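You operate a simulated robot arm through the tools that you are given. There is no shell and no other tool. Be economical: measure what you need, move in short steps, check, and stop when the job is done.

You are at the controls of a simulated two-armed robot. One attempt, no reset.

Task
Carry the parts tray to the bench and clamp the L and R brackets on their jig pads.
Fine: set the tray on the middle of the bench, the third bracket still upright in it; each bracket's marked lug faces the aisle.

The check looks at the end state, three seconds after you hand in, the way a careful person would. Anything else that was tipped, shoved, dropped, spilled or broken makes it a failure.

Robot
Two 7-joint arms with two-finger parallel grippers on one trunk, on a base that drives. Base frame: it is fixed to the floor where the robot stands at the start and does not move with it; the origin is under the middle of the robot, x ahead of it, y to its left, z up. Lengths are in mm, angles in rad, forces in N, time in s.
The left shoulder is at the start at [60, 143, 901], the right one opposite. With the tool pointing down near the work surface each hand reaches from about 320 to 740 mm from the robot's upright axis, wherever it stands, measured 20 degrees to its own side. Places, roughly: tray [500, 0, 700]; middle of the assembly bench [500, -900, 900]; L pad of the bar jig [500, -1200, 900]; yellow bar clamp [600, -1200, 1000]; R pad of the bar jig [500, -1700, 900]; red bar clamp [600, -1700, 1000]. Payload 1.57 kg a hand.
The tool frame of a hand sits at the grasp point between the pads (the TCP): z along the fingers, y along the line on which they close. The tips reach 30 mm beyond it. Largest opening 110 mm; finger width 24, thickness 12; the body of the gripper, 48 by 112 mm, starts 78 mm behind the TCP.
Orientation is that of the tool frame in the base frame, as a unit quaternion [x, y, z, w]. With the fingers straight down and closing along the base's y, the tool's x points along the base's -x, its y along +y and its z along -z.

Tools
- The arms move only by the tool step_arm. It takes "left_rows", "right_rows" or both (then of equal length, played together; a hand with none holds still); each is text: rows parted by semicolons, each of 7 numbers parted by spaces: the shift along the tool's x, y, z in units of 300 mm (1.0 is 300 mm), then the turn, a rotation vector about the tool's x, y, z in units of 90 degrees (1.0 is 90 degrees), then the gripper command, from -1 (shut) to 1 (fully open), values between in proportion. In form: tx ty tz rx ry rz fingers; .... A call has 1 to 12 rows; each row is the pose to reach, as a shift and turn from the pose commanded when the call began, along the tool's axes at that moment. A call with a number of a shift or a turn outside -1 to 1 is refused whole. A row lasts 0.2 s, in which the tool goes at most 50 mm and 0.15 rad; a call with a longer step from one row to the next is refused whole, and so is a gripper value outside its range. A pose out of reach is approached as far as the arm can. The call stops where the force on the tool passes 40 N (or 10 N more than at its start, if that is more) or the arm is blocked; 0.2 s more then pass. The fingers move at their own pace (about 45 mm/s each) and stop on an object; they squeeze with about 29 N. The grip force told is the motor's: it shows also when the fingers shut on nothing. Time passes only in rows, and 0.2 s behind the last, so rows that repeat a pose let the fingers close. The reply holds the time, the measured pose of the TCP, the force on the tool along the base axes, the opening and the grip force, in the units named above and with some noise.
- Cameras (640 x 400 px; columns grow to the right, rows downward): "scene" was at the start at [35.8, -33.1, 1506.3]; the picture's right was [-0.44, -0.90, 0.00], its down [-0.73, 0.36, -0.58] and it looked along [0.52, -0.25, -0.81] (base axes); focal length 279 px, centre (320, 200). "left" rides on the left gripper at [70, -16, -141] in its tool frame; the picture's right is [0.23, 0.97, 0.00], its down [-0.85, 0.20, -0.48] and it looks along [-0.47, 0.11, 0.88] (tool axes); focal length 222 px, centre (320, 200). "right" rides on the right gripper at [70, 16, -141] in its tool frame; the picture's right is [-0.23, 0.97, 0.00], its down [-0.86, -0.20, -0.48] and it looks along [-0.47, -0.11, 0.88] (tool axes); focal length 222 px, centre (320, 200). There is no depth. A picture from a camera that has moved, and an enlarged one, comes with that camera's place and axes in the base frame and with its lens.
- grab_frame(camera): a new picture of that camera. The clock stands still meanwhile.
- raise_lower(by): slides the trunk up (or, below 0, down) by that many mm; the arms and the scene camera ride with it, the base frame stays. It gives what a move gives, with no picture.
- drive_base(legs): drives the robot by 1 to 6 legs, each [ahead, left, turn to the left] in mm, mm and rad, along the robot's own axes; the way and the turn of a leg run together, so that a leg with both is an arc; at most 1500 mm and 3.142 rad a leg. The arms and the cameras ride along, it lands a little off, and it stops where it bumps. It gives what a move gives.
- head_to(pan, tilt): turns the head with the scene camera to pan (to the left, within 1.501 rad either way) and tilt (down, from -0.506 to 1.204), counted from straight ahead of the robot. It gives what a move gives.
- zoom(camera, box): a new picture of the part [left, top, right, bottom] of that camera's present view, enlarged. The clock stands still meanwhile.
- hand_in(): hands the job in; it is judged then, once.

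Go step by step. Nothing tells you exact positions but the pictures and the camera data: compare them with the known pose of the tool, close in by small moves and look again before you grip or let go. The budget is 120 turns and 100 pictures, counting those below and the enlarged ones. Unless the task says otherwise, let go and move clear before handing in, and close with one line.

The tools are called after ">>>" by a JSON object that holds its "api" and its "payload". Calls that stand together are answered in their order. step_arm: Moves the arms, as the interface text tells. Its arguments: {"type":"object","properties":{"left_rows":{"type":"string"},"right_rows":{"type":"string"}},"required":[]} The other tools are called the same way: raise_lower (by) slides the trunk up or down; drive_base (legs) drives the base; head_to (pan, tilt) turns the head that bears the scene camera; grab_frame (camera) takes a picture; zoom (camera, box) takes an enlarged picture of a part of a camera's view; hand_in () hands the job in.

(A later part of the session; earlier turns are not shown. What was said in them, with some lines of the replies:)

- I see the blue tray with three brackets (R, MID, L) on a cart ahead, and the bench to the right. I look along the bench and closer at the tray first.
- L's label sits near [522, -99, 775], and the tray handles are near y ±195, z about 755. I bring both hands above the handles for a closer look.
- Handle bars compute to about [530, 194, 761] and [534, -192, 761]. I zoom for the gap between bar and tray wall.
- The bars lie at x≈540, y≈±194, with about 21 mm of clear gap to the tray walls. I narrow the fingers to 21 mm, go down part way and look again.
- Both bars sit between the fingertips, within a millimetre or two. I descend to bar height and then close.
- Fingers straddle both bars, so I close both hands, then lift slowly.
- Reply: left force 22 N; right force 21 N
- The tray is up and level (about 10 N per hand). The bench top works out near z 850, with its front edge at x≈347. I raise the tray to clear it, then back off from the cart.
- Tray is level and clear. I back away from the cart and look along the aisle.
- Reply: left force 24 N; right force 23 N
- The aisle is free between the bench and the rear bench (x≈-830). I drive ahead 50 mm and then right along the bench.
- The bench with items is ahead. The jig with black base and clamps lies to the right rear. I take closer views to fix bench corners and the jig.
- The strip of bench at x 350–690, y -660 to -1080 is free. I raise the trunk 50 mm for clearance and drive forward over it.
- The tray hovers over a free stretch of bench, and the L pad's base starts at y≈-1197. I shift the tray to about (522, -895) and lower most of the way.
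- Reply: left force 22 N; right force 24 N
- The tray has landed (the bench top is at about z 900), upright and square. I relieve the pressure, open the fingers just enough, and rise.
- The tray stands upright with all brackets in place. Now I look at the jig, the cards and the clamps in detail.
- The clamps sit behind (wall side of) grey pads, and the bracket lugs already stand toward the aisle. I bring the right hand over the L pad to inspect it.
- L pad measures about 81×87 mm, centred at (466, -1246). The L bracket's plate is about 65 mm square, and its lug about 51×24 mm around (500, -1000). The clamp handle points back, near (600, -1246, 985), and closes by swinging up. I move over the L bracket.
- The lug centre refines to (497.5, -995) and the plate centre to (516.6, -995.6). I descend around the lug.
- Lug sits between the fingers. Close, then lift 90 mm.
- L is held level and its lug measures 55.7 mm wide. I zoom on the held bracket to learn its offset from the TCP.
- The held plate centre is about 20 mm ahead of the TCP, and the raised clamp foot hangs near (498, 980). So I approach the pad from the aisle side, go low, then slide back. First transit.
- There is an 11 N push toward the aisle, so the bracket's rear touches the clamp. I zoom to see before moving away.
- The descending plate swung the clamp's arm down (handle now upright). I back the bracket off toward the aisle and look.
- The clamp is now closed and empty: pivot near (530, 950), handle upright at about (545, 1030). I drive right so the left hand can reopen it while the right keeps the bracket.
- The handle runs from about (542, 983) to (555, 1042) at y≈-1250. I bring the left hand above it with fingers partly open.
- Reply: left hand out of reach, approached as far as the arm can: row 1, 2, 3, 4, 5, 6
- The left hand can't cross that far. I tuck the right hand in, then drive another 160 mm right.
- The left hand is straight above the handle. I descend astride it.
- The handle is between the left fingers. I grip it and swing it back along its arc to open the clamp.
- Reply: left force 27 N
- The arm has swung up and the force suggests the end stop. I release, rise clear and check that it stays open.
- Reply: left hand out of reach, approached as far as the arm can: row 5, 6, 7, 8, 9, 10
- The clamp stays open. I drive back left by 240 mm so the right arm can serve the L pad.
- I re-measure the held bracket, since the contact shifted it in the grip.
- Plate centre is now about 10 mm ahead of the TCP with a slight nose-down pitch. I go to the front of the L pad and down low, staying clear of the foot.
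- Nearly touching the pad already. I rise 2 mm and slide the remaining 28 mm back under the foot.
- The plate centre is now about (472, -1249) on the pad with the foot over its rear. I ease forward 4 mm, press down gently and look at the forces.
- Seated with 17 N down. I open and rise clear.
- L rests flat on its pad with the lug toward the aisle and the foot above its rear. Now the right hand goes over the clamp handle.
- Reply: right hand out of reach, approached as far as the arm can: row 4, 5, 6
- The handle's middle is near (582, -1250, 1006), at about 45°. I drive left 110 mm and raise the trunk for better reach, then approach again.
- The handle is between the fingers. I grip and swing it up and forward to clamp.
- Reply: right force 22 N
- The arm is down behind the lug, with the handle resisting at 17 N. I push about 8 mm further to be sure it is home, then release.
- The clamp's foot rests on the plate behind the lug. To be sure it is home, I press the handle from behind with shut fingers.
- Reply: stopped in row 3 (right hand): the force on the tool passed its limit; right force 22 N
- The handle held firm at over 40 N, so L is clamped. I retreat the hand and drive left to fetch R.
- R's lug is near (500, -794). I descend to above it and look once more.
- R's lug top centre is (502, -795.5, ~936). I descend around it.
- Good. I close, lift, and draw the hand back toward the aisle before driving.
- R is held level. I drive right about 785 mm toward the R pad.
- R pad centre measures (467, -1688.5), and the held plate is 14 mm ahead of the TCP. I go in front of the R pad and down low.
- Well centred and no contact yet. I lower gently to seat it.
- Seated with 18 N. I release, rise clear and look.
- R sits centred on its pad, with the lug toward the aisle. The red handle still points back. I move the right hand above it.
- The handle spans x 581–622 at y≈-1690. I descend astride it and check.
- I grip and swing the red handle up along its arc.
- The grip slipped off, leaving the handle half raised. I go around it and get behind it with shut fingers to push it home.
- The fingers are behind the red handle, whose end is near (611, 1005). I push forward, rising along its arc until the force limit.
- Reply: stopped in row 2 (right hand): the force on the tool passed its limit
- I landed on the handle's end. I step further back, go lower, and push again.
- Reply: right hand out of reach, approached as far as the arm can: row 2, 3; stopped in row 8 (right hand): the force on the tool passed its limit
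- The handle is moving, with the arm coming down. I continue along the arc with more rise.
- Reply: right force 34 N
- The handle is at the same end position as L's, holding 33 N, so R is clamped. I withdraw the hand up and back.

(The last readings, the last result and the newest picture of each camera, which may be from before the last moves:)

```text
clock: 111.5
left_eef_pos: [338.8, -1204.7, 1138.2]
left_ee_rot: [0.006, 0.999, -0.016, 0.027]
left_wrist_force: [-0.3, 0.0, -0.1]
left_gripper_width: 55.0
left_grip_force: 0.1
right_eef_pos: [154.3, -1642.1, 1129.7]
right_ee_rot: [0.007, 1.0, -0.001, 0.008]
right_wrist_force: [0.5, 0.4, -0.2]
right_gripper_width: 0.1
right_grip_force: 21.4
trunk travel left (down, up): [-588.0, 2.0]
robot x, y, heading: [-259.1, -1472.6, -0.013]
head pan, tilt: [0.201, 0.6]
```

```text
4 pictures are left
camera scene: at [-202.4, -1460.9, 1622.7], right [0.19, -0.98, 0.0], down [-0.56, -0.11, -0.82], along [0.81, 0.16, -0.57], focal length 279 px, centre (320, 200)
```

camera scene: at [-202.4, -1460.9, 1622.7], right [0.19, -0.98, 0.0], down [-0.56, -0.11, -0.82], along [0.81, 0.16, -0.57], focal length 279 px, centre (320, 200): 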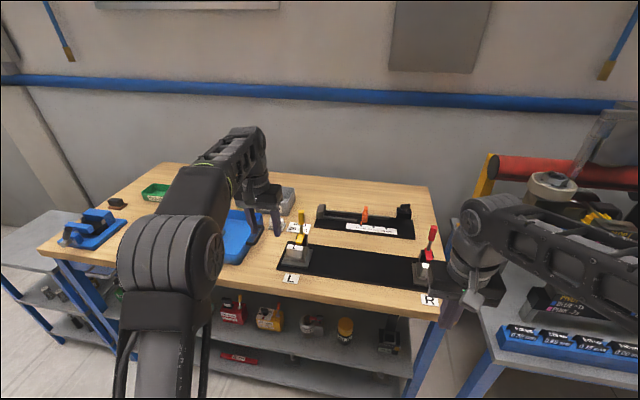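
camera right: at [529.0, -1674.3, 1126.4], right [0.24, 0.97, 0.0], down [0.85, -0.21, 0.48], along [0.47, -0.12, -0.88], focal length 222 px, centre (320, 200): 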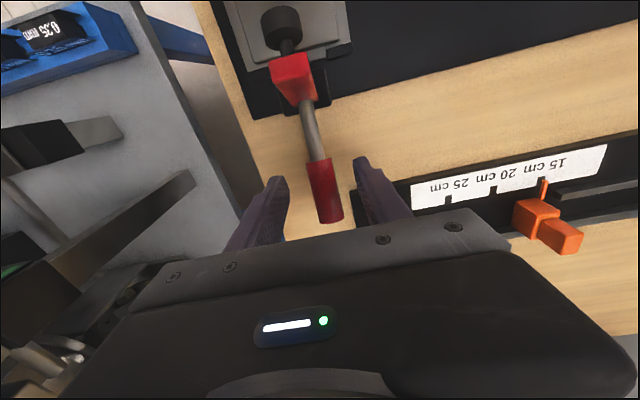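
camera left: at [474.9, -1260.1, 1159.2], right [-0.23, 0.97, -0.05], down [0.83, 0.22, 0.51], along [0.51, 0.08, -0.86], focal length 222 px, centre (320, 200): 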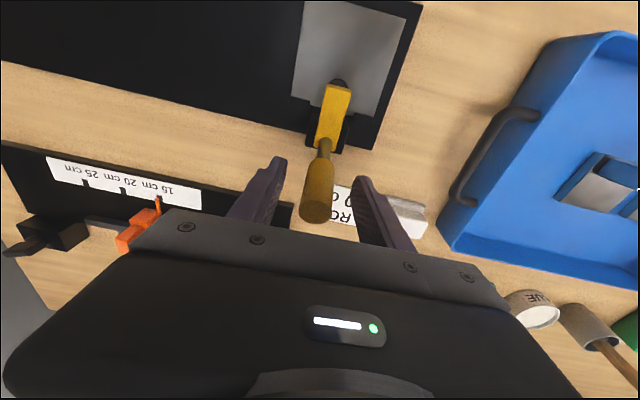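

>>> {"api": "zoom", "payload": {"camera": "scene", "box": [270, 190, 450, 310]}}

>>> {"api": "grab_frame", "payload": {"camera": "left"}}

```text
3.33 times, centred on (360, 250) of scene
camera zoom: at [-202.4, -1460.9, 1622.7], right [0.19, -0.98, 0.0], down [-0.56, -0.11, -0.82], along [0.81, 0.16, -0.57], focal length 929 px, centre (187, 33)
```

zoom: 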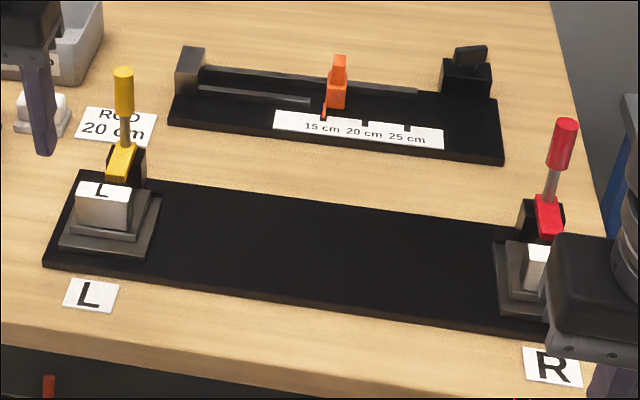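

```text
2 pictures are left
camera left: at [260.2, -1216.4, 1277.0], right [-0.22, 0.98, -0.04], down [0.83, 0.21, 0.52], along [0.51, 0.07, -0.85], focal length 222 px, centre (320, 200)
```

left: 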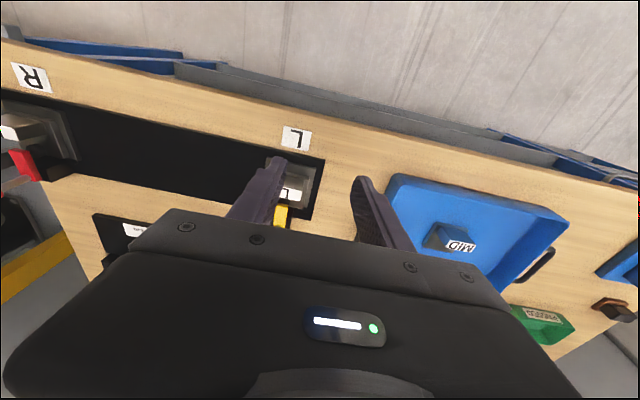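

Both brackets sit under closed clamps with their lugs toward the aisle, MID stands upright in the tray, and both hands are clear. I hand in.

>>> {"api": "hand_in", "payload": {}}

```text
The job is handed in.
```

The tray is on the middle of the bench with MID still upright in it. L and R are clamped on their pads with their lugs toward the aisle, and the job is handed in.
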